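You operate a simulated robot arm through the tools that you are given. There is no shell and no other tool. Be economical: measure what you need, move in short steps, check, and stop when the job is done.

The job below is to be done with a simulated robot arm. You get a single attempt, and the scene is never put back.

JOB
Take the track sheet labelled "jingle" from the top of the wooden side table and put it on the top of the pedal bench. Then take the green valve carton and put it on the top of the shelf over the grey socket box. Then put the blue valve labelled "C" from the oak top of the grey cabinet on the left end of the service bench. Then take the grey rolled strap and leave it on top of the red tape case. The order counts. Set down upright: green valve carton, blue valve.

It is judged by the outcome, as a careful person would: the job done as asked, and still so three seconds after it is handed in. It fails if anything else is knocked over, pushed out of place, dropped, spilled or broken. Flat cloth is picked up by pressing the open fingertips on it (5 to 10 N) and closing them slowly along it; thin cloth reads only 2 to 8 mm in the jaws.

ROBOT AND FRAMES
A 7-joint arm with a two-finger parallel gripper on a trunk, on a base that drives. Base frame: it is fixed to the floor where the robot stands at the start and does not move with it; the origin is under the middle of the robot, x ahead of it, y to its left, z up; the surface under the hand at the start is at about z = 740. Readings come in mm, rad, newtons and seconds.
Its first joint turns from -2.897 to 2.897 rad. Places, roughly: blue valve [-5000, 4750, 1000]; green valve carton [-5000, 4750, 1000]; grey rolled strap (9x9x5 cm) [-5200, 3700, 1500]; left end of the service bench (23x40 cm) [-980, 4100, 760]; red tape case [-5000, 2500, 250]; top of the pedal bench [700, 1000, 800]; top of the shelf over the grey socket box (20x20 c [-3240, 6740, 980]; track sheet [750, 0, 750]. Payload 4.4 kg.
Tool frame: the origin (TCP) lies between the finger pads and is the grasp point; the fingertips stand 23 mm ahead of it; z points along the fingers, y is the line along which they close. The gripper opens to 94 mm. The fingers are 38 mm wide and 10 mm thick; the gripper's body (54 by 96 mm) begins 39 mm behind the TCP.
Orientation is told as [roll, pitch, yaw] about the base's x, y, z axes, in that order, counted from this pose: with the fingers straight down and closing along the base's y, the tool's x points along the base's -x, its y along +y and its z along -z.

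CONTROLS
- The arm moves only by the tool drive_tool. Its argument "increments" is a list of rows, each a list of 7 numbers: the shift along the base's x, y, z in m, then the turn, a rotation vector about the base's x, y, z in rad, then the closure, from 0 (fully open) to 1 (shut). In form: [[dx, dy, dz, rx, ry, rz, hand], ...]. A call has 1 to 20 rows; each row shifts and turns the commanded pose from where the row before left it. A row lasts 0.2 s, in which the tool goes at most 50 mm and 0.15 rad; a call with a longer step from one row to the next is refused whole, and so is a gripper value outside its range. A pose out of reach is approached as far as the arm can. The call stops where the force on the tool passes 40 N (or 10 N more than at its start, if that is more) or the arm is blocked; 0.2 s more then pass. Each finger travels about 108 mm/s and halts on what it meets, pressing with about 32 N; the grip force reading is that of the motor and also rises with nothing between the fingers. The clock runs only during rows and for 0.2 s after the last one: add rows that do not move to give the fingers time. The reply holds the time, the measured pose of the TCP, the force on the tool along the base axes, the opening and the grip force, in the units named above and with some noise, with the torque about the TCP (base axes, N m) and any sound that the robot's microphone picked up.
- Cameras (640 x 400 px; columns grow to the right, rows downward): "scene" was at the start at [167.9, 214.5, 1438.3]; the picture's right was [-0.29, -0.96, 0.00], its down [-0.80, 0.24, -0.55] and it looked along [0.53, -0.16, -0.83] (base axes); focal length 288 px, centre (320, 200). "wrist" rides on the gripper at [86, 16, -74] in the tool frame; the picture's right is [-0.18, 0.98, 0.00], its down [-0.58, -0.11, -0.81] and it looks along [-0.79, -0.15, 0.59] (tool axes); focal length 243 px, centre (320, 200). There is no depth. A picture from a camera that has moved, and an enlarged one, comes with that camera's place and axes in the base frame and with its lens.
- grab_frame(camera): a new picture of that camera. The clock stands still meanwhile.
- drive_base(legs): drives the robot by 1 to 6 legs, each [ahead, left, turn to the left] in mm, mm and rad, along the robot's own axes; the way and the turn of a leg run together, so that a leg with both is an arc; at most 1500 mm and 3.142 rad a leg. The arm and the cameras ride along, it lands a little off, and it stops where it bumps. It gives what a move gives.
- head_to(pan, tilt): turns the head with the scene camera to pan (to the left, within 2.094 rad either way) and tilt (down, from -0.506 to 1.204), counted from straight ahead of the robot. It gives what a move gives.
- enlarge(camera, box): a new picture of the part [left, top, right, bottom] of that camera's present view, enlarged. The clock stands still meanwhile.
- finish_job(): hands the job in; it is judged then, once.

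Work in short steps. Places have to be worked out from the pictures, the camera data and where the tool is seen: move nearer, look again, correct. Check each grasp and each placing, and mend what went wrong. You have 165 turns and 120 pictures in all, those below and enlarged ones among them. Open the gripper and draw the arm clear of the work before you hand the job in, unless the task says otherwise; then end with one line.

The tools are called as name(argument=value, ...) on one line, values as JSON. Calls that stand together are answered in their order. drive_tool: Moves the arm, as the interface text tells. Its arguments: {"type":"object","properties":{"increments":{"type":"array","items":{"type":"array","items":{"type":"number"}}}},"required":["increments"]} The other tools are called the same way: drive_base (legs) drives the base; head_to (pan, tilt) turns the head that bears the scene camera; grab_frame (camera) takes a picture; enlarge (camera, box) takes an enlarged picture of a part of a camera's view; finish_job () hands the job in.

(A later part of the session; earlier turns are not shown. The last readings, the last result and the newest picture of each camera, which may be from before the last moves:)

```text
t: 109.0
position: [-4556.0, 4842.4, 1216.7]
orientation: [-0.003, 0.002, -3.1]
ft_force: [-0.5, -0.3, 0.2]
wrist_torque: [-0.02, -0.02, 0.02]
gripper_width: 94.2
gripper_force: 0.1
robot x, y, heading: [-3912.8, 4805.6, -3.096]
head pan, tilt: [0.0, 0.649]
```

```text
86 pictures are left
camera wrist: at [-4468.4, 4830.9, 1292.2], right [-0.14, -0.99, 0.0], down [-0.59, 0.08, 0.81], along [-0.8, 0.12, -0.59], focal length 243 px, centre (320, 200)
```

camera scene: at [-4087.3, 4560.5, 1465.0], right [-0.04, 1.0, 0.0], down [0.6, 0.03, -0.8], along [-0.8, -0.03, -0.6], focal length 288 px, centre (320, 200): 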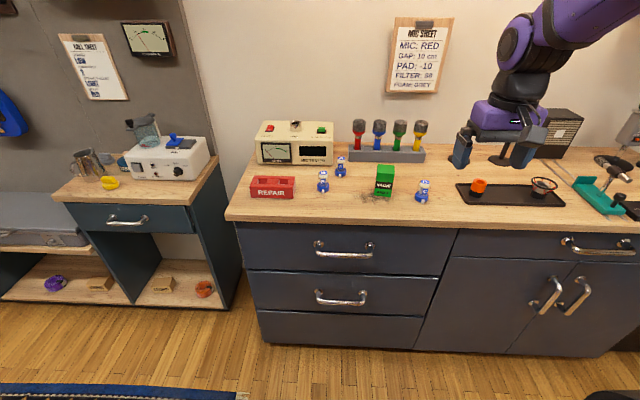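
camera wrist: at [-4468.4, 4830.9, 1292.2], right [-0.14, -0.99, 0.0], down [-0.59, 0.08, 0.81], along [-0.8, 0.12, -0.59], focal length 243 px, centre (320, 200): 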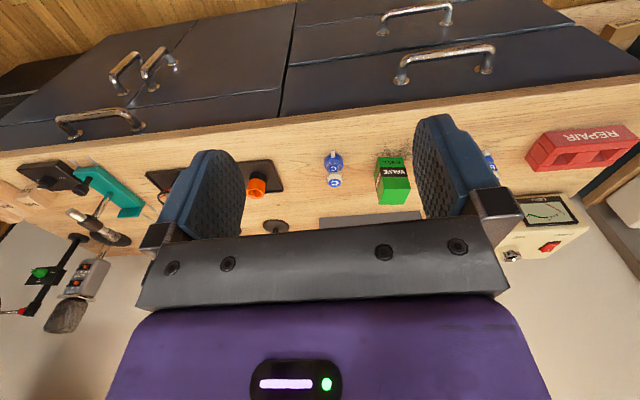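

enlarge(camera="scene", box=[300, 140, 460, 220])

enlarge(camera="wrist", box=[300, 120, 440, 220])

```text
4.00 times, centred on (380, 180) of scene
camera zoom: at [-4087.3, 4560.5, 1465.0], right [-0.04, 1.0, 0.0], down [0.6, 0.03, -0.8], along [-0.8, -0.03, -0.6], focal length 1152 px, centre (80, 280)
```

zoom: 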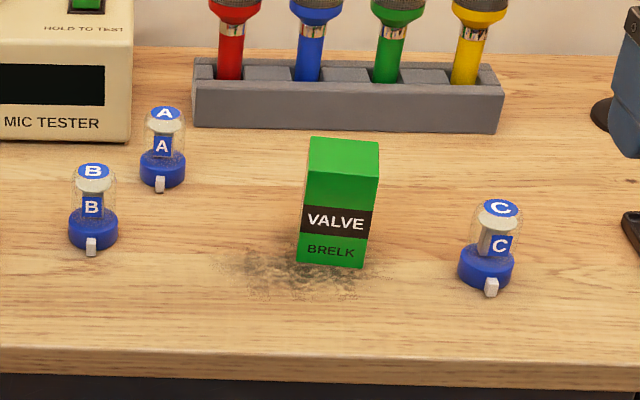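

```text
4.00 times, centred on (370, 170) of wrist
camera zoom: at [-4468.4, 4830.9, 1292.2], right [-0.14, -0.99, 0.0], down [-0.59, 0.08, 0.81], along [-0.8, 0.12, -0.59], focal length 970 px, centre (120, 320)
```

zoom: 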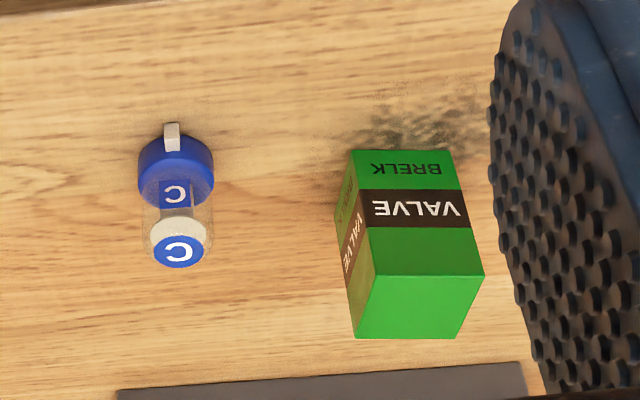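

Triangulated: cabinet top z≈912, carton front at x≈−4860, centre ≈(−4883, 4735), top ≈988, turned about −0.1 rad. Drive 150 mm closer and move above it.

drive_base(legs=[[150, 0, -0.03]])

drive_tool(increments=[[-0.03, -0.02, -0.02, 0, 0, 0, 0], [-0.03, -0.02, -0.02, 0, 0, 0, 0], [-0.03, -0.02, -0.02, 0, 0, 0, 0], [-0.03, -0.02, -0.02, 0, 0, 0, 0], [-0.02, -0.01, -0.02, 0, 0, 0, 0], [0, 0, 0, 0, 0, 0, 0]])

grab_frame(camera="wrist")

grab_frame(camera="scene")

```text
t: 110.3
position: [-4704.1, 4857.4, 1217.2]
orientation: [-0.003, 0.004, -3.131]
ft_force: [-0.2, 0.2, 0.0]
wrist_torque: [-0.05, -0.01, -0.02]
gripper_width: 94.1
gripper_force: 0.0
robot x, y, heading: [-4059.9, 4796.6, -3.131]
head pan, tilt: [0.0, 0.649]
```

```text
t: 111.7
position: [-4844.2, 4769.8, 1118.7]
orientation: [-0.005, 0.002, -3.13]
ft_force: [-0.2, 0.0, 0.3]
wrist_torque: [0.01, -0.01, -0.01]
gripper_width: 93.8
gripper_force: 0.1
robot x, y, heading: [-4061.2, 4803.8, -3.128]
head pan, tilt: [0.0, 0.649]
```

```text
83 pictures are left
camera wrist: at [-4758.0, 4754.1, 1192.4], right [-0.17, -0.99, 0.0], down [-0.58, 0.1, 0.81], along [-0.79, 0.14, -0.59], focal length 243 px, centre (320, 200)
```

wrist: 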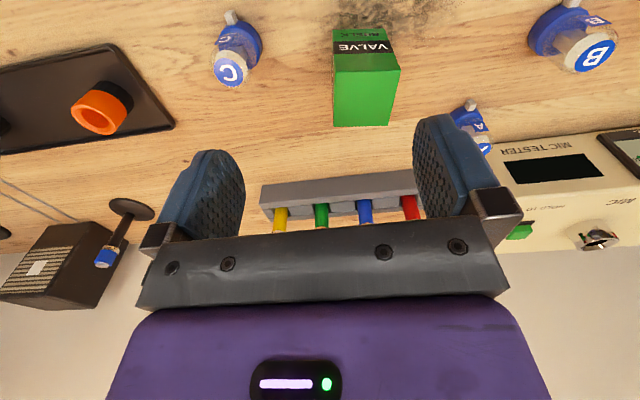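

```text
82 pictures are left
camera scene: at [-4245.7, 4561.6, 1464.9], right [-0.01, 1.0, 0.0], down [0.6, 0.01, -0.8], along [-0.8, -0.01, -0.6], focal length 288 px, centre (320, 200)
```

scene: 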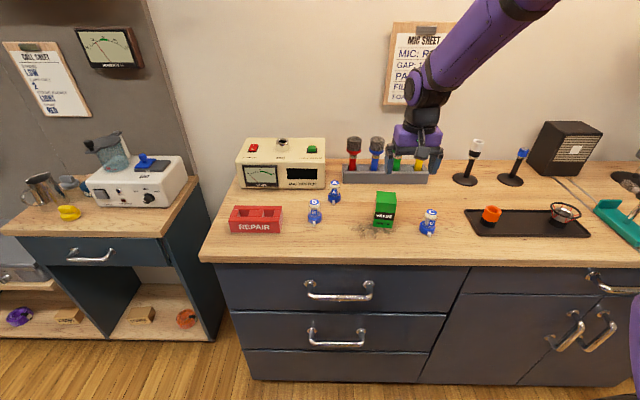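

Carton confirmed: ~55×53 mm, centre (−4886, 4737), turned −0.14 rad. Align above it and descend to z≈1010 for a check.

drive_tool(increments=[[-0.021, -0.016, 0, 0, 0, -0.075, 0], [-0.021, -0.017, 0, 0, 0, -0.075, 0], [0, 0, -0.04, 0, 0, 0, 0], [0, 0, -0.035, 0, 0, 0, 0], [0, 0, 0, 0, 0, 0, 0]])

grab_frame(camera="wrist")

```text
t: 112.9
position: [-4887.6, 4733.9, 1042.7]
orientation: [-0.005, 0.002, 3.003]
ft_force: [0.9, 0.3, -0.1]
wrist_torque: [0.0, -0.01, -0.01]
gripper_width: 93.8
gripper_force: 0.2
robot x, y, heading: [-4063.0, 4797.7, -3.133]
head pan, tilt: [0.0, 0.649]
```

```text
81 pictures are left
camera wrist: at [-4805.0, 4705.4, 1118.2], right [-0.32, -0.95, 0.0], down [-0.56, 0.18, 0.81], along [-0.76, 0.26, -0.59], focal length 243 px, centre (320, 200)
```

wrist: 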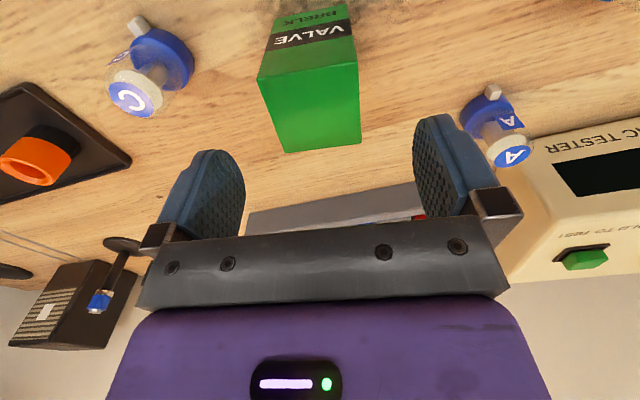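

Centred on it within 2–3 mm. Descend and grip.

drive_tool(increments=[[0.002, 0.002, -0.03, 0, 0, 0, 0], [0, 0, -0.03, 0, 0, 0, 0], [0, 0, -0.015, 0, 0, 0, 0], [0, 0, 0, 0, 0, 0, 0.25], [0, 0, 0, 0, 0, 0, 0.4], [0, 0, 0, 0, 0, 0, 0.55], [0, 0, 0, 0, 0, 0, 0.7], [0, 0, 0, 0, 0, 0, 0.7]])

grab_frame(camera="wrist")

```text
t: 114.7
position: [-4886.3, 4738.4, 968.3]
orientation: [-0.004, 0.0, 3.004]
ft_force: [-0.4, 0.0, 0.5]
wrist_torque: [0.0, 0.03, -0.03]
gripper_width: 54.9
gripper_force: 32.2
robot x, y, heading: [-4064.7, 4794.1, -3.135]
head pan, tilt: [0.0, 0.649]
```

```text
80 pictures are left
camera wrist: at [-4802.9, 4709.2, 1041.6], right [-0.32, -0.95, 0.0], down [-0.56, 0.18, 0.81], along [-0.76, 0.26, -0.59], focal length 243 px, centre (320, 200)
```

wrist: 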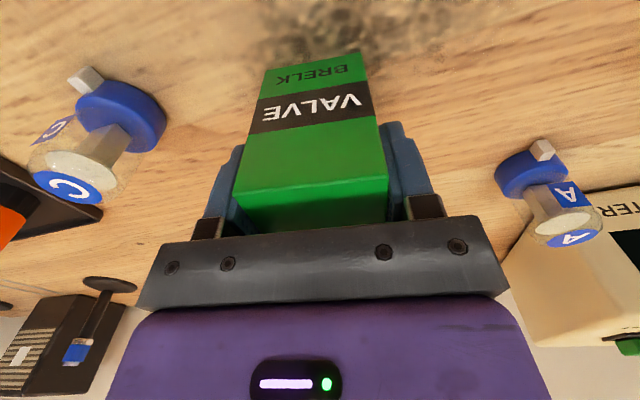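

Gripped at 54.9 mm. Lift straight up and check.

drive_tool(increments=[[0, 0, 0.02, 0, 0, 0, 0.7], [0, 0, 0.04, 0, 0, 0, 0.7], [0, 0, 0.05, 0, 0, 0, 0.7], [0, 0, 0.05, 0, 0, 0, 0.7], [0, 0, 0.05, 0, 0, 0, 0.7], [0, 0, 0.04, 0, 0, 0, 0.7], [0, 0, 0, 0, 0, 0, 0.7]])

drive_base(legs=[[-700, 0, 0]])

head_to(pan=-1.2, tilt=0.45)

grab_frame(camera="scene")

grab_frame(camera="wrist")

```text
t: 116.3
position: [-4883.8, 4739.6, 1215.9]
orientation: [-0.001, 0.002, 3.003]
ft_force: [-0.7, 0.3, -1.7]
wrist_torque: [0.03, -0.01, 0.03]
gripper_width: 54.4
gripper_force: 32.6
robot x, y, heading: [-4061.8, 4799.1, -3.133]
head pan, tilt: [0.0, 0.649]
```

```text
t: 120.2
position: [-4175.7, 4744.3, 1214.9]
orientation: [-0.004, 0.002, 3.016]
ft_force: [-0.5, -0.1, -0.7]
wrist_torque: [-0.02, 0.0, -0.02]
gripper_width: 54.7
gripper_force: 32.0
robot x, y, heading: [-3356.5, 4810.4, -3.114]
head pan, tilt: [0.0, 0.649]
```

```text
t: 121.6
position: [-4176.1, 4744.7, 1215.9]
orientation: [-0.003, 0.003, 3.015]
ft_force: [0.2, 0.9, -0.8]
wrist_torque: [-0.02, 0.01, 0.01]
gripper_width: 54.3
gripper_force: 31.7
robot x, y, heading: [-3354.1, 4815.1, -3.113]
head pan, tilt: [-1.201, 0.45]
```

```text
79 pictures are left
camera scene: at [-3485.0, 4659.8, 1482.7], right [0.92, 0.39, 0.0], down [0.17, -0.4, -0.9], along [-0.35, 0.83, -0.44], focal length 288 px, centre (320, 200)
```

scene: 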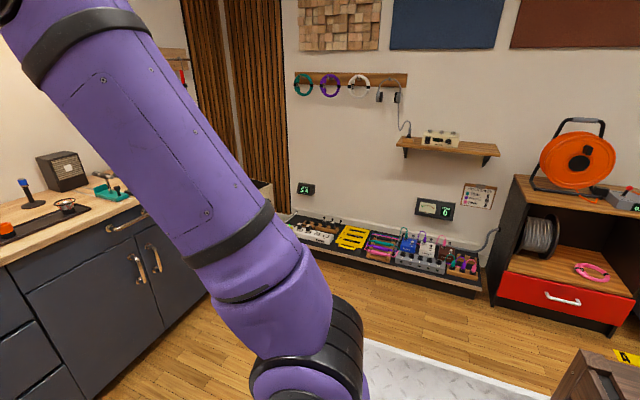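

```text
78 pictures are left
camera wrist: at [-4093.3, 4715.9, 1289.8], right [-0.31, -0.95, 0.0], down [-0.56, 0.18, 0.81], along [-0.77, 0.25, -0.59], focal length 243 px, centre (320, 200)
```

wrist: 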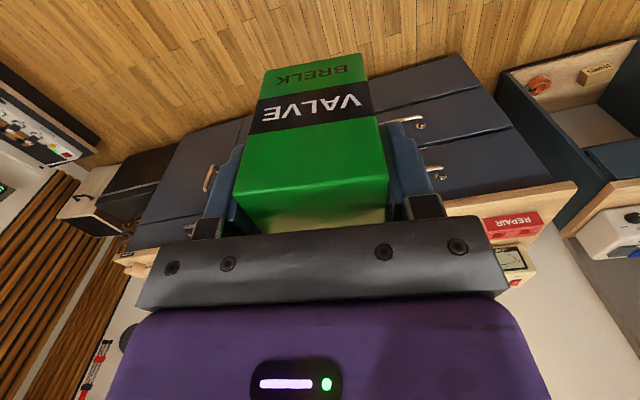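

Let me zoom in on the destination shelf.

enlarge(camera="scene", box=[370, 100, 530, 280])

```text
2.22 times, centred on (450, 190) of scene
camera zoom: at [-3485.0, 4659.8, 1482.7], right [0.92, 0.39, 0.0], down [0.17, -0.4, -0.9], along [-0.35, 0.83, -0.44], focal length 640 px, centre (31, 222)
```

zoom: 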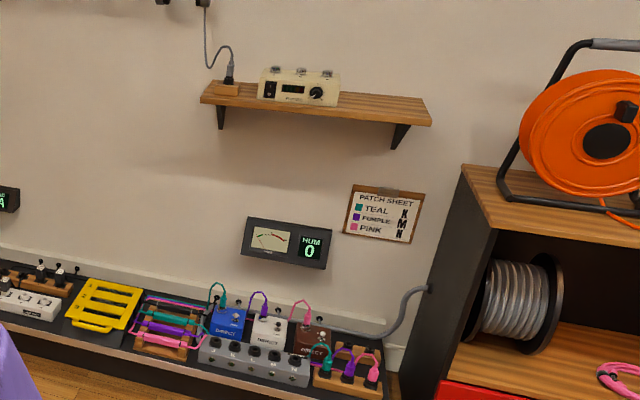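

The free right part of the shelf is the goal (right-front corner ≈(−3157, 6560)). Turn to face the wall and approach to a stand-off, then look.

drive_base(legs=[[0, 0, -1.599], [800, -160, 0]])

head_to(pan=0.0, tilt=0.5)

grab_frame(camera="scene")

grab_frame(camera="wrist")

```text
t: 124.2
position: [-3967.5, 5365.2, 1215.6]
orientation: [-0.003, 0.002, 2.201]
ft_force: [0.5, -0.1, -1.1]
wrist_torque: [-0.02, 0.0, -0.02]
gripper_width: 54.6
gripper_force: 31.8
robot x, y, heading: [-3351.9, 4811.4, 2.346]
head pan, tilt: [-1.201, 0.45]
stopped in leg 1: the robot was blocked; the commanded pose is now the measured one
```

```text
t: 125.6
position: [-3968.6, 5363.1, 1215.0]
orientation: [-0.005, 0.001, 2.199]
ft_force: [0.2, 0.7, -0.8]
wrist_torque: [-0.01, -0.01, -0.03]
gripper_width: 54.6
gripper_force: 32.2
robot x, y, heading: [-3356.7, 4807.8, 2.348]
head pan, tilt: [0.0, 0.499]
```

```text
76 pictures are left
camera scene: at [-3656.7, 4783.4, 1478.3], right [0.71, 0.7, 0.0], down [0.34, -0.34, -0.88], along [-0.62, 0.63, -0.48], focal length 288 px, centre (320, 200)
```

scene: 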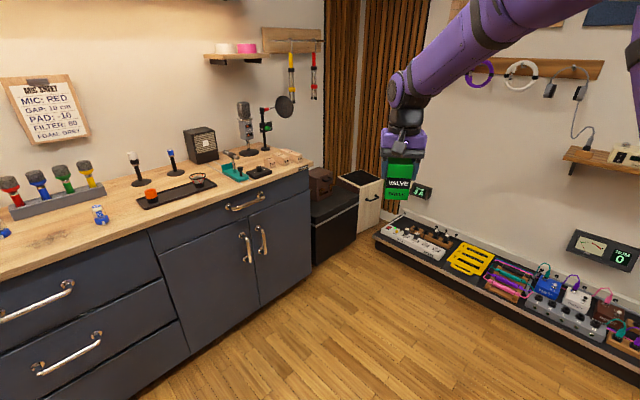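

```text
75 pictures are left
camera wrist: at [-3930.4, 5283.7, 1289.6], right [-0.9, -0.43, 0.0], down [-0.26, 0.53, 0.81], along [-0.34, 0.73, -0.59], focal length 243 px, centre (320, 200)
```

wrist: 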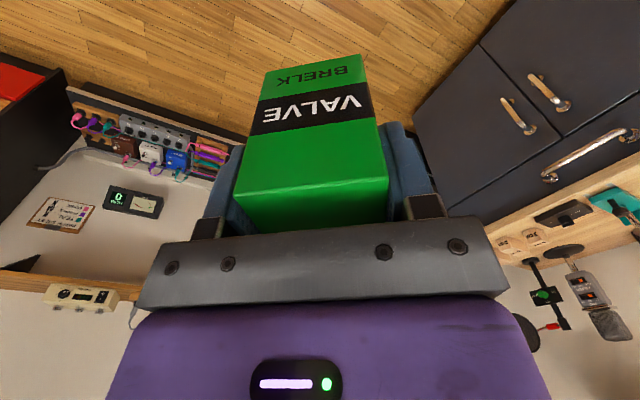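

The rear-left corner likely touched something around y≈4340 while turning. Slide diagonally in +y away from it before finishing the turn.

drive_base(legs=[[250, -250, 0]])

head_to(pan=2.094, tilt=0.6)

grab_frame(camera="scene")

```text
t: 127.9
position: [-3963.3, 5717.9, 1214.8]
orientation: [-0.004, 0.003, 2.203]
ft_force: [-0.4, 0.8, -1.5]
wrist_torque: [-0.02, -0.01, 0.0]
gripper_width: 54.5
gripper_force: 32.2
robot x, y, heading: [-3348.7, 5169.3, 2.351]
head pan, tilt: [0.0, 0.499]
```

```text
t: 129.9
position: [-3964.3, 5719.1, 1216.2]
orientation: [-0.002, 0.001, 2.201]
ft_force: [0.0, 0.0, -0.6]
wrist_torque: [0.01, 0.0, -0.02]
gripper_width: 55.0
gripper_force: 32.1
robot x, y, heading: [-3348.5, 5165.3, 2.351]
head pan, tilt: [2.094, 0.6]
```

```text
74 pictures are left
camera scene: at [-3610.3, 4988.4, 1469.2], right [-0.96, 0.26, 0.0], down [0.15, 0.55, -0.83], along [-0.22, -0.8, -0.56], focal length 288 px, centre (320, 200)
```

scene: 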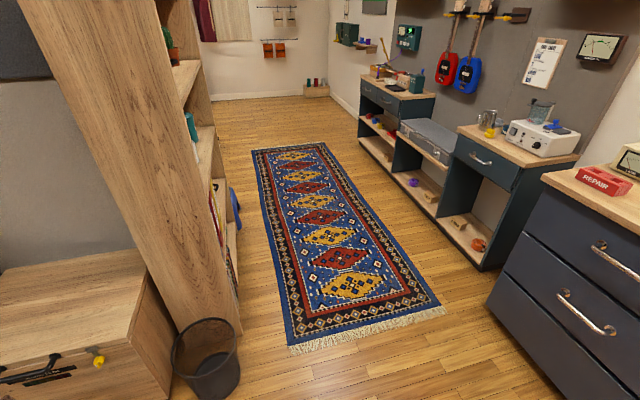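

Clear now; a bin and bench end stand at the rear, both upright. Finish the turn and approach the shelf part-way.

drive_base(legs=[[0, 0, -0.78], [350, -150, 0]])

head_to(pan=0.0, tilt=0.55)

grab_frame(camera="scene")

grab_frame(camera="wrist")

```text
t: 134.3
position: [-3251.1, 6340.6, 1216.1]
orientation: [-0.004, 0.001, 1.424]
ft_force: [0.6, 0.4, -1.1]
wrist_torque: [-0.01, -0.01, 0.0]
gripper_width: 54.8
gripper_force: 32.7
robot x, y, heading: [-3201.7, 5520.1, 1.575]
head pan, tilt: [2.094, 0.6]
```

```text
t: 136.3
position: [-3250.8, 6340.9, 1216.7]
orientation: [-0.004, 0.002, 1.424]
ft_force: [0.3, -0.2, -1.4]
wrist_torque: [0.01, 0.0, -0.01]
gripper_width: 54.6
gripper_force: 31.7
robot x, y, heading: [-3199.6, 5519.3, 1.578]
head pan, tilt: [0.0, 0.55]
```

```text
73 pictures are left
camera scene: at [-3435.4, 5707.5, 1473.7], right [1.0, 0.0, 0.0], down [0.0, -0.52, -0.85], along [0.0, 0.85, -0.52], focal length 288 px, centre (320, 200)
```

scene: 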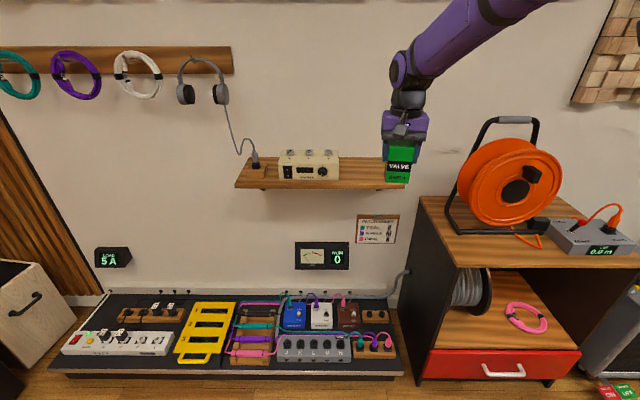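

```text
72 pictures are left
camera wrist: at [-3280.4, 6257.1, 1289.5], right [-0.95, 0.33, 0.0], down [0.19, 0.56, 0.81], along [0.26, 0.76, -0.59], focal length 243 px, centre (320, 200)
```

wrist: 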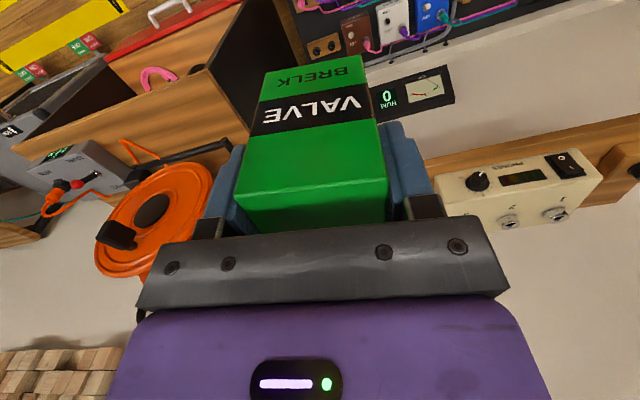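

The free bay runs x≈−3365…−3115, y≈6635…6870. Drive 330 mm in, straighten yaw, and position the carton over (−3240, 6735).

drive_base(legs=[[330, 0, 0]])

drive_tool(increments=[[0.005, 0.02, -0.01, 0, 0, 0.075, 0.7], [0.005, 0.02, -0.01, 0, 0, 0.072, 0.7], [0, 0.015, -0.02, 0, 0, 0, 0.7], [0, 0, 0, 0, 0, 0, 0.7]])

grab_frame(camera="scene")

```text
t: 138.5
position: [-3252.8, 6672.1, 1214.9]
orientation: [-0.003, 0.002, 1.425]
ft_force: [-0.1, -0.7, -0.5]
wrist_torque: [0.01, 0.0, 0.01]
gripper_width: 54.6
gripper_force: 32.1
robot x, y, heading: [-3199.8, 5850.4, 1.577]
head pan, tilt: [0.0, 0.55]
```

```text
t: 139.5
position: [-3244.1, 6727.4, 1174.2]
orientation: [-0.005, 0.002, 1.573]
ft_force: [0.0, 0.7, -0.8]
wrist_torque: [0.04, 0.01, 0.0]
gripper_width: 54.5
gripper_force: 31.6
robot x, y, heading: [-3202.2, 5850.0, 1.577]
head pan, tilt: [0.0, 0.55]
```

```text
71 pictures are left
camera scene: at [-3436.6, 6039.2, 1473.7], right [1.0, 0.0, 0.0], down [0.0, -0.52, -0.85], along [0.0, 0.85, -0.52], focal length 288 px, centre (320, 200)
```

scene: 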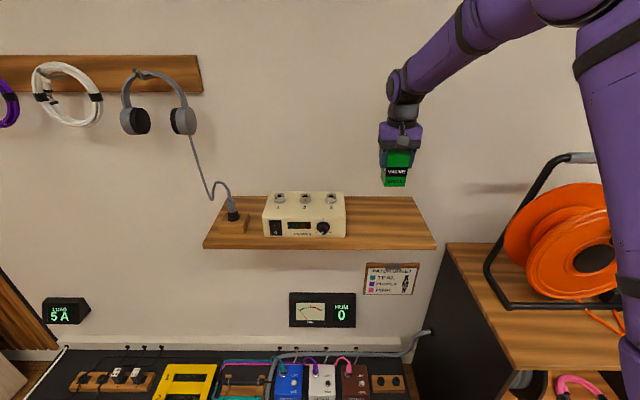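

Over the bay. Nudge 15 mm further in and lower near contact height.

drive_tool(increments=[[0.003, 0.015, -0.03, 0, 0, 0, 0.7], [0, 0, -0.04, 0, 0, 0, 0.7], [0, 0, -0.03, 0, 0, 0, 0.7], [0, 0, -0.012, 0, 0, 0, 0.7], [0, 0, 0, 0, 0, 0, 0.7]])

enlarge(camera="scene", box=[320, 140, 480, 260])

```text
t: 140.7
position: [-3239.6, 6741.8, 1061.8]
orientation: [-0.003, 0.001, 1.573]
ft_force: [0.2, 0.0, -1.1]
wrist_torque: [-0.01, -0.04, 0.03]
gripper_width: 54.6
gripper_force: 31.8
robot x, y, heading: [-3203.0, 5849.9, 1.58]
head pan, tilt: [0.0, 0.55]
```

```text
3.33 times, centred on (400, 200) of scene
camera zoom: at [-3436.6, 6039.2, 1473.7], right [1.0, 0.0, 0.0], down [0.0, -0.52, -0.85], along [0.0, 0.85, -0.52], focal length 960 px, centre (53, 200)
```

zoom: 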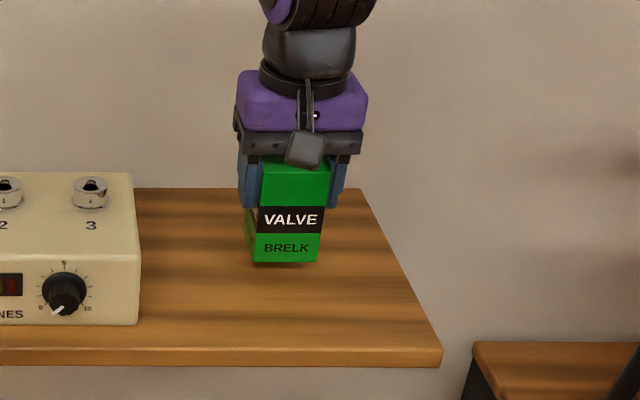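

Well centred. Lower in small steps until it touches.

drive_tool(increments=[[0, 0, -0.006, 0, 0, 0, 0.7], [0, 0, -0.005, 0, 0, 0, 0.7], [0, 0, -0.004, 0, 0, 0, 0.7], [0, 0, -0.003, 0, 0, 0, 0.7], [0, 0, -0.003, 0, 0, 0, 0.7], [0, 0, -0.003, 0, 0, 0, 0.7], [0, 0, -0.003, 0, 0, 0, 0.7], [0, 0, 0, 0, 0, 0, 0.7]])

```text
t: 142.5
position: [-3240.8, 6743.4, 1037.8]
orientation: [-0.003, -0.001, 1.574]
ft_force: [-1.4, 2.0, 26.6]
wrist_torque: [0.15, 0.26, 0.05]
gripper_width: 54.6
gripper_force: 32.2
robot x, y, heading: [-3204.2, 5849.8, 1.571]
head pan, tilt: [0.0, 0.55]
```

Contact (26 N) at z≈1038. Ease up 2 mm, release, and withdraw upward.

drive_tool(increments=[[0, 0, 0.003, 0, 0, 0, 0.7], [0, 0, 0, 0, 0, 0, 0.55], [0, 0, 0, 0, 0, 0, 0.4], [0, 0, 0, 0, 0, 0, 0.2], [0, 0, 0, 0, 0, 0, 0.1], [0, 0, 0.02, 0, 0, 0, 0.1], [0, 0, 0.04, 0, 0, 0, 0.1], [0, 0, 0.05, 0, 0, 0, 0.1], [0, 0, 0.05, 0, 0, 0, 0.1], [0, 0, 0, 0, 0, 0, 0.1]])

enlarge(camera="scene", box=[320, 140, 480, 260])

```text
t: 144.7
position: [-3238.7, 6742.6, 1199.8]
orientation: [-0.002, 0.002, 1.573]
ft_force: [-0.2, -0.2, -0.1]
wrist_torque: [-0.01, 0.02, 0.02]
gripper_width: 84.6
gripper_force: 0.1
robot x, y, heading: [-3203.5, 5852.2, 1.574]
head pan, tilt: [0.0, 0.55]
```

```text
3.33 times, centred on (400, 200) of scene
camera zoom: at [-3436.6, 6039.3, 1473.7], right [1.0, 0.0, 0.0], down [0.0, -0.52, -0.85], along [0.0, 0.85, -0.52], focal length 960 px, centre (53, 200)
```

zoom: 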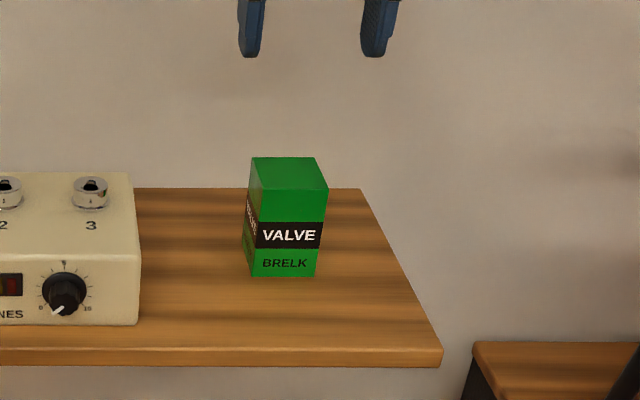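

Carton stands upright. Back away, retract the arm a bit, turn left to the cabinet and approach valve "C".

drive_base(legs=[[-560, 0, 0], [0, 0, 1.57]])

drive_tool(increments=[[0.04, 0, 0, 0, 0, 0, 0], [0.04, 0, 0, 0, 0, 0, 0], [0.04, 0, 0, 0, 0, 0, 0]])

drive_base(legs=[[820, 420, 0]])

head_to(pan=0.0, tilt=0.7)

grab_frame(camera="scene")

grab_frame(camera="wrist")

```text
t: 151.8
position: [-4092.9, 5253.7, 1199.5]
orientation: [-0.003, 0.001, 3.136]
ft_force: [0.9, 0.0, -0.2]
wrist_torque: [0.0, 0.02, 0.0]
gripper_width: 84.7
gripper_force: 0.1
robot x, y, heading: [-3201.9, 5287.0, 3.138]
head pan, tilt: [0.0, 0.55]
```

```text
t: 152.6
position: [-3971.9, 5252.5, 1199.1]
orientation: [-0.004, 0.001, 3.137]
ft_force: [-0.6, -0.3, -1.5]
wrist_torque: [-0.01, -0.06, 0.0]
gripper_width: 93.9
gripper_force: 0.0
robot x, y, heading: [-3200.7, 5285.1, 3.137]
head pan, tilt: [0.0, 0.55]
```

```text
t: 157.4
position: [-4788.0, 4837.2, 1200.7]
orientation: [-0.003, 0.001, 3.14]
ft_force: [0.0, -0.6, 0.7]
wrist_torque: [0.01, 0.04, 0.02]
gripper_width: 93.8
gripper_force: 0.0
robot x, y, heading: [-4021.1, 4871.6, -3.139]
head pan, tilt: [0.0, 0.55]
```

```text
t: 158.1
position: [-4789.1, 4837.5, 1198.9]
orientation: [-0.004, 0.001, 3.139]
ft_force: [0.1, 0.5, 0.8]
wrist_torque: [0.02, 0.01, -0.01]
gripper_width: 94.1
gripper_force: 0.0
robot x, y, heading: [-4019.5, 4872.8, -3.141]
head pan, tilt: [0.0, 0.7]
```

```text
68 pictures are left
camera scene: at [-4201.5, 4636.8, 1460.6], right [0.0, 1.0, 0.0], down [0.64, 0.0, -0.77], along [-0.77, 0.0, -0.64], focal length 288 px, centre (320, 200)
```

scene: 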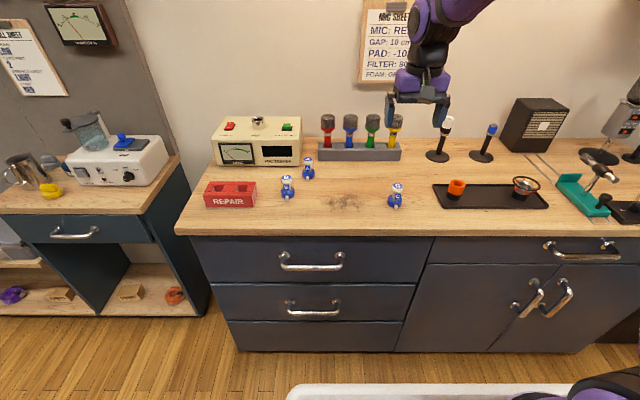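

```text
67 pictures are left
camera wrist: at [-4702.7, 4820.0, 1274.4], right [-0.19, -0.98, 0.0], down [-0.58, 0.11, 0.81], along [-0.79, 0.15, -0.59], focal length 243 px, centre (320, 200)
```

wrist: 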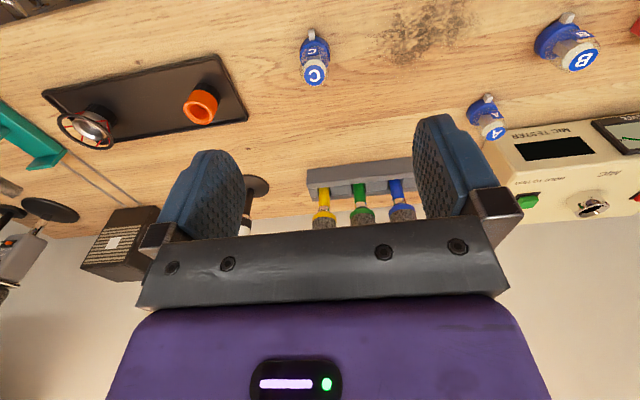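

Zoom on valve C to get its size and position.

enlarge(camera="scene", box=[366, 170, 430, 220])

enlarge(camera="wrist", box=[280, 15, 350, 95])

```text
8.00 times, centred on (398, 195) of scene
camera zoom: at [-4201.5, 4636.8, 1460.6], right [0.0, 1.0, 0.0], down [0.64, 0.0, -0.77], along [-0.77, 0.0, -0.64], focal length 2303 px, centre (-304, 240)
```

zoom: 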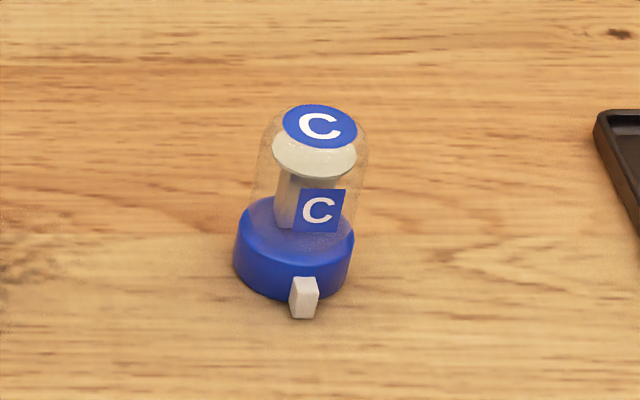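

```text
5.00 times, centred on (315, 55) of wrist
camera zoom: at [-4702.7, 4820.0, 1274.4], right [-0.19, -0.98, 0.0], down [-0.58, 0.11, 0.81], along [-0.79, 0.15, -0.59], focal length 1213 px, centre (345, 925)
```

zoom: 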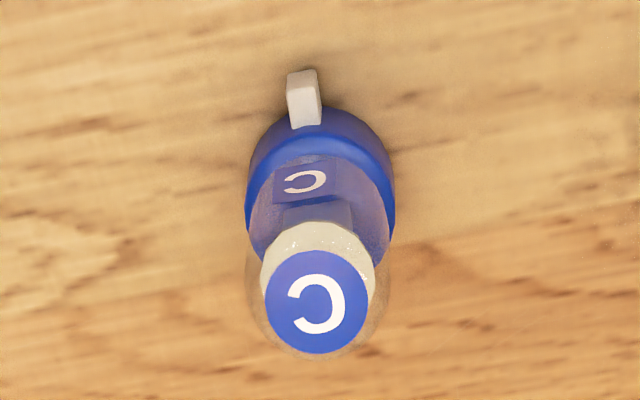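

Valve C: centre (−4842, 4853), top ≈982, dome Ø≈39 mm on Ø44 base. Move over it and lower to z≈1030 for a check.

drive_tool(increments=[[-0.027, 0.008, -0.02, 0, 0, 0, 0], [-0.026, 0.008, -0.03, 0, 0, 0, 0], [0, 0, -0.04, 0, 0, 0, 0], [0, 0, -0.04, 0, 0, 0, 0], [0, 0, -0.035, 0, 0, 0, 0], [0, 0, 0, 0, 0, 0, 0]])

grab_frame(camera="wrist")

```text
t: 159.5
position: [-4838.2, 4852.6, 1035.0]
orientation: [-0.005, 0.002, 3.139]
ft_force: [-0.2, -0.6, 0.0]
wrist_torque: [0.01, 0.03, -0.01]
gripper_width: 93.6
gripper_force: 0.0
robot x, y, heading: [-4018.1, 4872.8, -3.143]
head pan, tilt: [0.0, 0.7]
```

```text
64 pictures are left
camera wrist: at [-4754.4, 4836.1, 1109.0], right [-0.19, -0.98, 0.0], down [-0.58, 0.11, 0.81], along [-0.79, 0.15, -0.59], focal length 243 px, centre (320, 200)
```

wrist: 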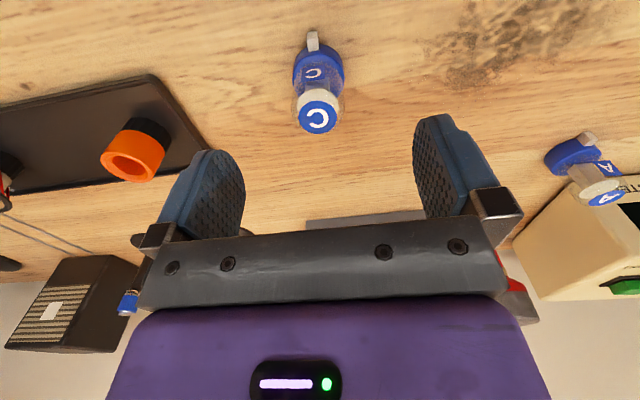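

Aligned. Descend and close slowly.

drive_tool(increments=[[-0.003, 0.001, -0.03, 0, 0, 0, 0], [0, 0, -0.03, 0, 0, 0, 0], [0, 0, -0.017, 0, 0, 0, 0], [0, 0, 0, 0, 0, 0, 0.2], [0, 0, 0, 0, 0, 0, 0.4], [0, 0, 0, 0, 0, 0, 0.5], [0, 0, 0, 0, 0, 0, 0.57], [0, 0, 0, 0, 0, 0, 0.65], [0, 0, 0, 0, 0, 0, 0.8], [0, 0, 0, 0, 0, 0, 0.8]])

grab_frame(camera="wrist")

```text
t: 161.7
position: [-4844.4, 4855.1, 957.2]
orientation: [-0.004, 0.001, 3.14]
ft_force: [-0.1, -0.6, 0.1]
wrist_torque: [-0.03, -0.01, -0.01]
gripper_width: 36.7
gripper_force: 31.5
robot x, y, heading: [-4016.4, 4868.0, -3.142]
head pan, tilt: [0.0, 0.7]
```

```text
63 pictures are left
camera wrist: at [-4758.4, 4837.7, 1031.7], right [-0.19, -0.98, 0.0], down [-0.58, 0.11, 0.81], along [-0.79, 0.15, -0.59], focal length 243 px, centre (320, 200)
```

wrist: 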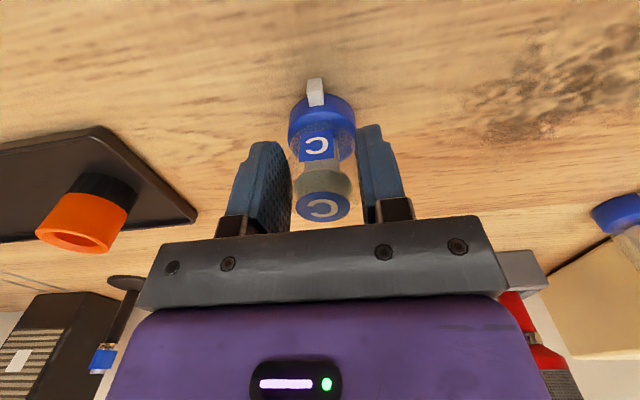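

Gripped on the dome. Lift, then back away and reverse along the clear lane to the service bench.

drive_tool(increments=[[0, 0, 0.02, 0, 0, 0, 0.8], [0, 0, 0.04, 0, 0, 0, 0.8], [0, 0, 0.05, 0, 0, 0, 0.8], [0, 0, 0.05, 0, 0, 0, 0.8], [0, 0, 0.05, 0, 0, 0, 0.8], [0, 0, 0.04, 0, 0, 0, 0.8], [0, 0, 0, 0, 0, 0, 0.8]])

grab_frame(camera="wrist")

drive_base(legs=[[-400, 0, 0], [0, -400, 0], [-1300, 0, 0], [-1340, 0, 0]])

head_to(pan=1.3, tilt=0.5)

grab_frame(camera="scene")

```text
t: 163.3
position: [-4844.7, 4855.5, 1206.6]
orientation: [-0.002, 0.002, 3.14]
ft_force: [-0.3, -0.1, -0.7]
wrist_torque: [0.0, 0.01, 0.01]
gripper_width: 36.7
gripper_force: 31.5
robot x, y, heading: [-4020.1, 4871.6, -3.142]
head pan, tilt: [0.0, 0.7]
```

```text
62 pictures are left
camera wrist: at [-4758.1, 4837.9, 1281.1], right [-0.19, -0.98, 0.0], down [-0.58, 0.11, 0.81], along [-0.79, 0.15, -0.59], focal length 243 px, centre (320, 200)
```

wrist: 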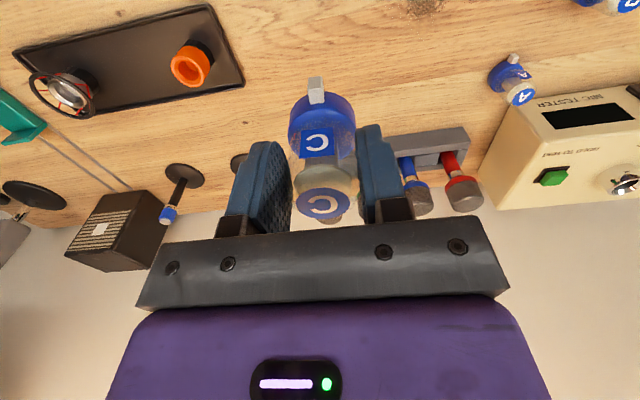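

```text
t: 180.2
position: [-1824.9, 5248.7, 1206.7]
orientation: [-0.002, 0.002, 3.129]
ft_force: [-0.4, 0.5, -0.5]
wrist_torque: [0.0, 0.0, 0.02]
gripper_width: 35.4
gripper_force: 32.3
robot x, y, heading: [-996.4, 5255.6, 3.128]
head pan, tilt: [0.0, 0.7]
```

```text
t: 181.7
position: [-1823.9, 5249.7, 1205.4]
orientation: [-0.003, 0.003, 3.127]
ft_force: [0.0, 1.1, -0.8]
wrist_torque: [-0.05, 0.0, 0.04]
gripper_width: 35.3
gripper_force: 32.2
robot x, y, heading: [-997.1, 5256.6, 3.125]
head pan, tilt: [1.3, 0.499]
```

```text
61 pictures are left
camera scene: at [-1125.1, 4934.7, 1478.3], right [-0.96, 0.28, 0.0], down [0.13, 0.46, -0.88], along [-0.24, -0.84, -0.48], focal length 288 px, centre (320, 200)
```

scene: 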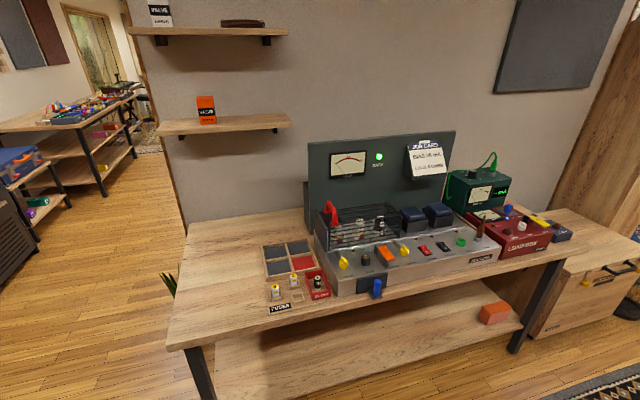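

Destination area is the clear left end (x −1100…−860). The grip width shrank slightly, so check the valve in the wrist view before going on.

grab_frame(camera="wrist")

```text
60 pictures are left
camera wrist: at [-1738.8, 5230.9, 1280.7], right [-0.2, -0.98, 0.0], down [-0.58, 0.11, 0.81], along [-0.79, 0.16, -0.59], focal length 243 px, centre (320, 200)
```

wrist: 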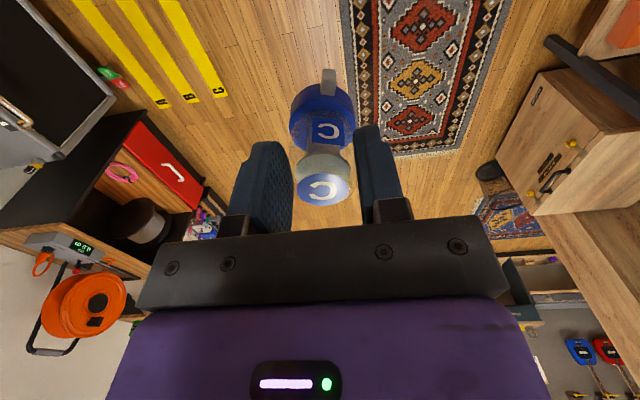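

It has slid ~10 mm down in the jaws but is still held. I'll close fully and make the short remaining move: turn left and go ahead 250 mm.

drive_base(legs=[[0, 0, 1.585], [250, 0, 0]])

grab_frame(camera="wrist")

```text
t: 187.3
position: [-973.4, 4177.2, 1206.0]
orientation: [-0.003, 0.003, -1.567]
ft_force: [0.3, -0.6, -1.0]
wrist_torque: [0.02, 0.0, 0.0]
gripper_width: 35.6
gripper_force: 31.8
robot x, y, heading: [-993.2, 5004.2, -1.569]
head pan, tilt: [1.3, 0.499]
```

```text
59 pictures are left
camera wrist: at [-958.4, 4262.4, 1280.7], right [0.98, -0.18, 0.0], down [-0.1, -0.58, 0.81], along [-0.15, -0.79, -0.59], focal length 243 px, centre (320, 200)
```

wrist: 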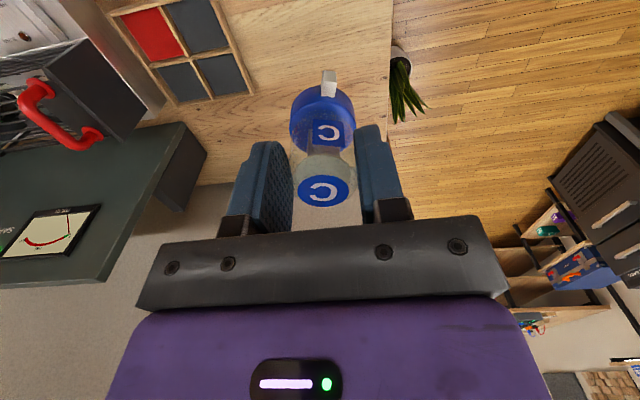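

Still held steadily and over the bench's clear end. Lower toward the bench and look with the scene camera.

drive_tool(increments=[[0, 0, -0.04, 0, 0, 0, 0.9], [0, 0, -0.04, 0, 0, 0, 0.9], [0, 0, -0.04, 0, 0, 0, 0.9], [0, 0, -0.04, 0, 0, 0, 0.9], [0, 0, -0.04, 0, 0, 0, 0.9], [0, 0, -0.04, 0, 0, 0, 0.9], [0, 0, -0.04, 0, 0, 0, 0.9], [0, 0, -0.04, 0, 0, 0, 0.9], [0, 0, 0, 0, 0, 0, 0.9]])

head_to(pan=0.1, tilt=0.75)

grab_frame(camera="scene")

```text
t: 189.3
position: [-972.6, 4177.4, 886.3]
orientation: [-0.003, 0.003, -1.567]
ft_force: [0.9, -1.1, -0.7]
wrist_torque: [-0.05, -0.03, -0.01]
gripper_width: 35.5
gripper_force: 31.9
robot x, y, heading: [-996.0, 5005.2, -1.563]
head pan, tilt: [1.3, 0.499]
```

```text
t: 190.8
position: [-973.0, 4177.0, 885.7]
orientation: [-0.006, 0.003, -1.568]
ft_force: [0.9, -0.6, -0.8]
wrist_torque: [0.0, -0.05, -0.04]
gripper_width: 35.7
gripper_force: 32.1
robot x, y, heading: [-991.5, 5005.1, -1.571]
head pan, tilt: [0.099, 0.75]
```

```text
58 pictures are left
camera scene: at [-751.0, 4822.6, 1456.3], right [-0.99, -0.11, 0.0], down [-0.07, 0.68, -0.73], along [0.08, -0.73, -0.68], focal length 288 px, centre (320, 200)
```

scene: 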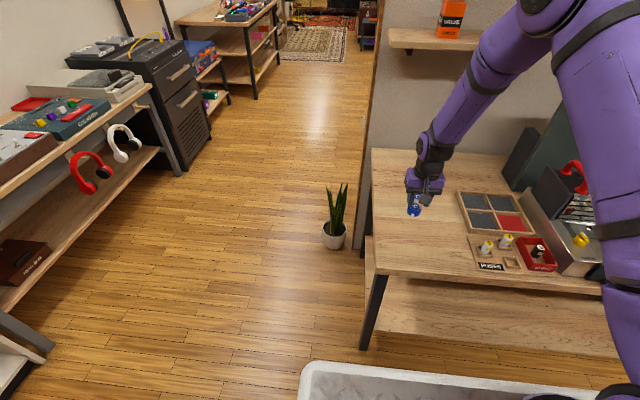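

Zoom to judge the valve's height and tilt above the bench.

enlarge(camera="scene", box=[380, 160, 460, 240])

```text
5.00 times, centred on (420, 200) of scene
camera zoom: at [-751.0, 4822.6, 1456.3], right [-0.99, -0.11, 0.0], down [-0.07, 0.68, -0.73], along [0.08, -0.73, -0.68], focal length 1440 px, centre (-180, 200)
```

zoom: 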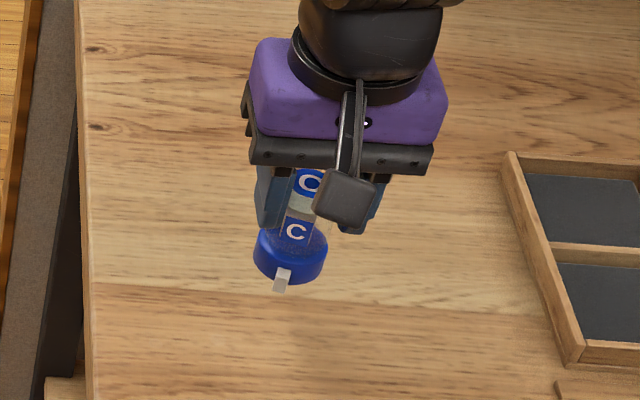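

Lower gently until contact.

drive_tool(increments=[[0, 0, -0.025, 0, 0, 0, 0.9], [0, 0, -0.015, 0, 0, 0, 0.9], [0, 0, -0.005, 0, 0, 0, 0.9], [0, 0, -0.004, 0, 0, 0, 0.9], [0, 0, -0.004, 0, 0, 0, 0.9], [0, 0, -0.003, 0, 0, 0, 0.9], [0, 0, -0.003, 0, 0, 0, 0.9], [0, 0, 0, 0, 0, 0, 0.9]])

enlarge(camera="scene", box=[380, 170, 460, 250])

```text
t: 192.6
position: [-974.6, 4177.1, 827.9]
orientation: [-0.001, 0.0, -1.568]
ft_force: [-1.5, 1.6, 7.5]
wrist_torque: [0.13, -0.07, -0.02]
gripper_width: 35.7
gripper_force: 32.1
robot x, y, heading: [-999.4, 5005.8, -1.576]
head pan, tilt: [0.099, 0.75]
```

```text
5.00 times, centred on (420, 210) of scene
camera zoom: at [-751.1, 4823.0, 1456.4], right [-0.99, -0.11, 0.0], down [-0.07, 0.68, -0.73], along [0.08, -0.73, -0.68], focal length 1440 px, centre (-180, 150)
```

zoom: 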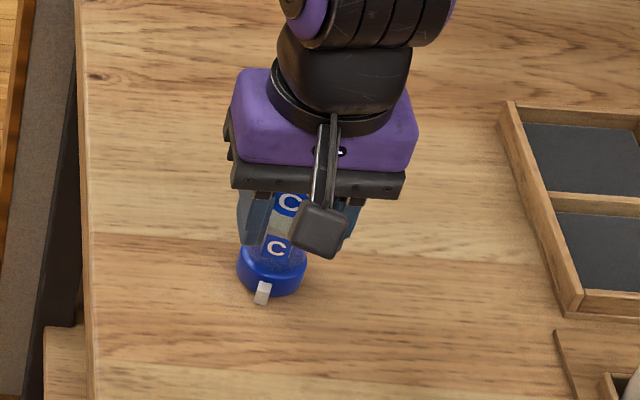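

Touching (7.5 N). Press 2 mm more to seat the base flat, then open slowly in place and check before lifting.

drive_tool(increments=[[0, 0, -0.002, 0, 0, 0, 0.9], [0, 0, 0, 0, 0, 0, 0.9], [0, 0, 0, 0, 0, 0, 0.6], [0, 0, 0, 0, 0, 0, 0.56], [0, 0, 0, 0, 0, 0, 0.5], [0, 0, 0, 0, 0, 0, 0.3], [0, 0, 0, 0, 0, 0, 0.1], [0, 0, 0, 0, 0, 0, 0]])

grab_frame(camera="wrist")

```text
t: 194.3
position: [-975.8, 4175.9, 823.8]
orientation: [-0.004, 0.001, -1.566]
ft_force: [0.2, -0.5, 0.3]
wrist_torque: [-0.02, -0.02, -0.02]
gripper_width: 94.1
gripper_force: 0.0
robot x, y, heading: [-996.2, 5004.8, -1.57]
head pan, tilt: [0.099, 0.75]
```

```text
55 pictures are left
camera wrist: at [-958.5, 4262.4, 899.6], right [0.98, -0.18, 0.0], down [-0.1, -0.58, 0.81], along [-0.15, -0.79, -0.59], focal length 243 px, centre (320, 200)
```

wrist: 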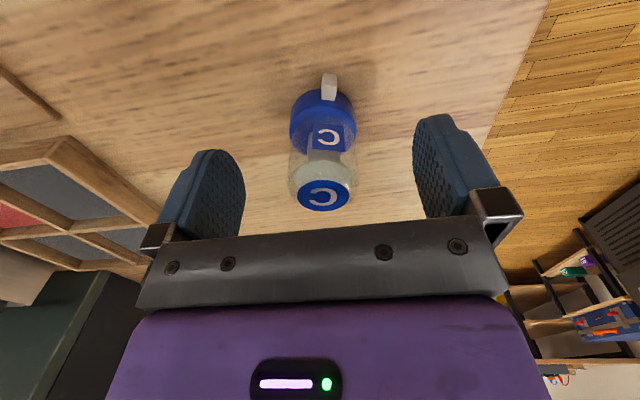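

Valve C stands upright and free. Raise the hand and confirm with the scene camera.

drive_tool(increments=[[0, 0, 0.03, 0, 0, 0, 0], [0, 0, 0.05, 0, 0, 0, 0], [0, 0, 0.05, 0, 0, 0, 0], [0, 0, 0.05, 0, 0, 0, 0], [0, 0, 0.05, 0, 0, 0, 0], [0, 0, 0.05, 0, 0, 0, 0], [0, 0, 0.05, 0, 0, 0, 0], [0, 0, 0.05, 0, 0, 0, 0]])

enlarge(camera="scene", box=[370, 160, 470, 240])

```text
t: 196.2
position: [-971.0, 4175.9, 1205.8]
orientation: [-0.003, 0.004, -1.567]
ft_force: [0.1, 0.2, -0.1]
wrist_torque: [0.02, -0.03, 0.0]
gripper_width: 93.9
gripper_force: 0.0
robot x, y, heading: [-994.4, 5005.3, -1.564]
head pan, tilt: [0.099, 0.75]
```

```text
5.00 times, centred on (420, 200) of scene
camera zoom: at [-751.0, 4822.2, 1456.2], right [-0.99, -0.11, 0.0], down [-0.07, 0.68, -0.73], along [0.08, -0.73, -0.68], focal length 1440 px, centre (-180, 200)
```

zoom: 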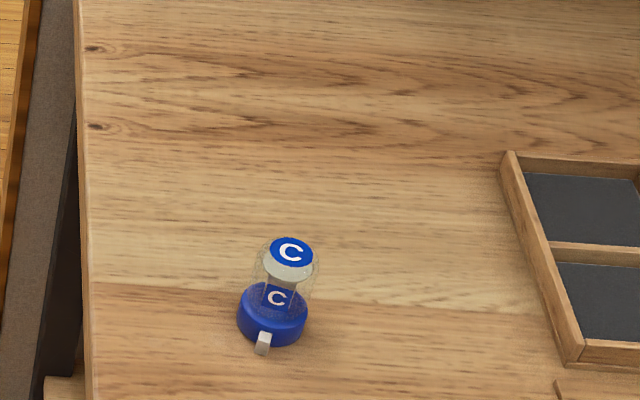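

Valve is good. Next the strap: back off, turn to −x, go down the lane, strafe to y≈3750 in front of the strap's shelf.

drive_base(legs=[[-260, 0, 0], [0, 0, -1.575], [1490, 0, 0], [1480, 0, 0]])

head_to(pan=0.8, tilt=0.35)

grab_frame(camera="scene")

```text
t: 215.8
position: [-4809.4, 5069.6, 1206.8]
orientation: [-0.005, 0.002, -3.104]
ft_force: [-0.1, -0.6, -0.8]
wrist_torque: [0.03, 0.02, 0.0]
gripper_width: 93.8
gripper_force: 0.0
robot x, y, heading: [-3978.9, 5119.7, -3.103]
head pan, tilt: [0.099, 0.75]
```

```text
t: 216.9
position: [-4809.7, 5068.6, 1205.8]
orientation: [-0.004, 0.001, -3.104]
ft_force: [-1.3, -1.0, -0.7]
wrist_torque: [-0.01, 0.02, 0.0]
gripper_width: 94.4
gripper_force: 0.1
robot x, y, heading: [-3980.9, 5122.8, -3.103]
head pan, tilt: [0.799, 0.351]
```

```text
53 pictures are left
camera scene: at [-4134.7, 4814.4, 1491.9], right [-0.74, 0.67, 0.0], down [0.23, 0.26, -0.94], along [-0.63, -0.7, -0.34], focal length 288 px, centre (320, 200)
```

scene: 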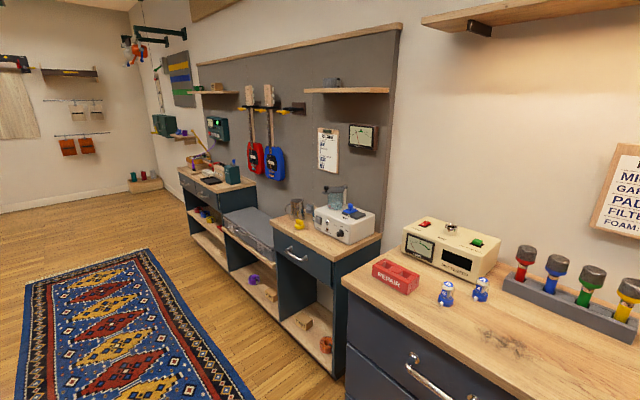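

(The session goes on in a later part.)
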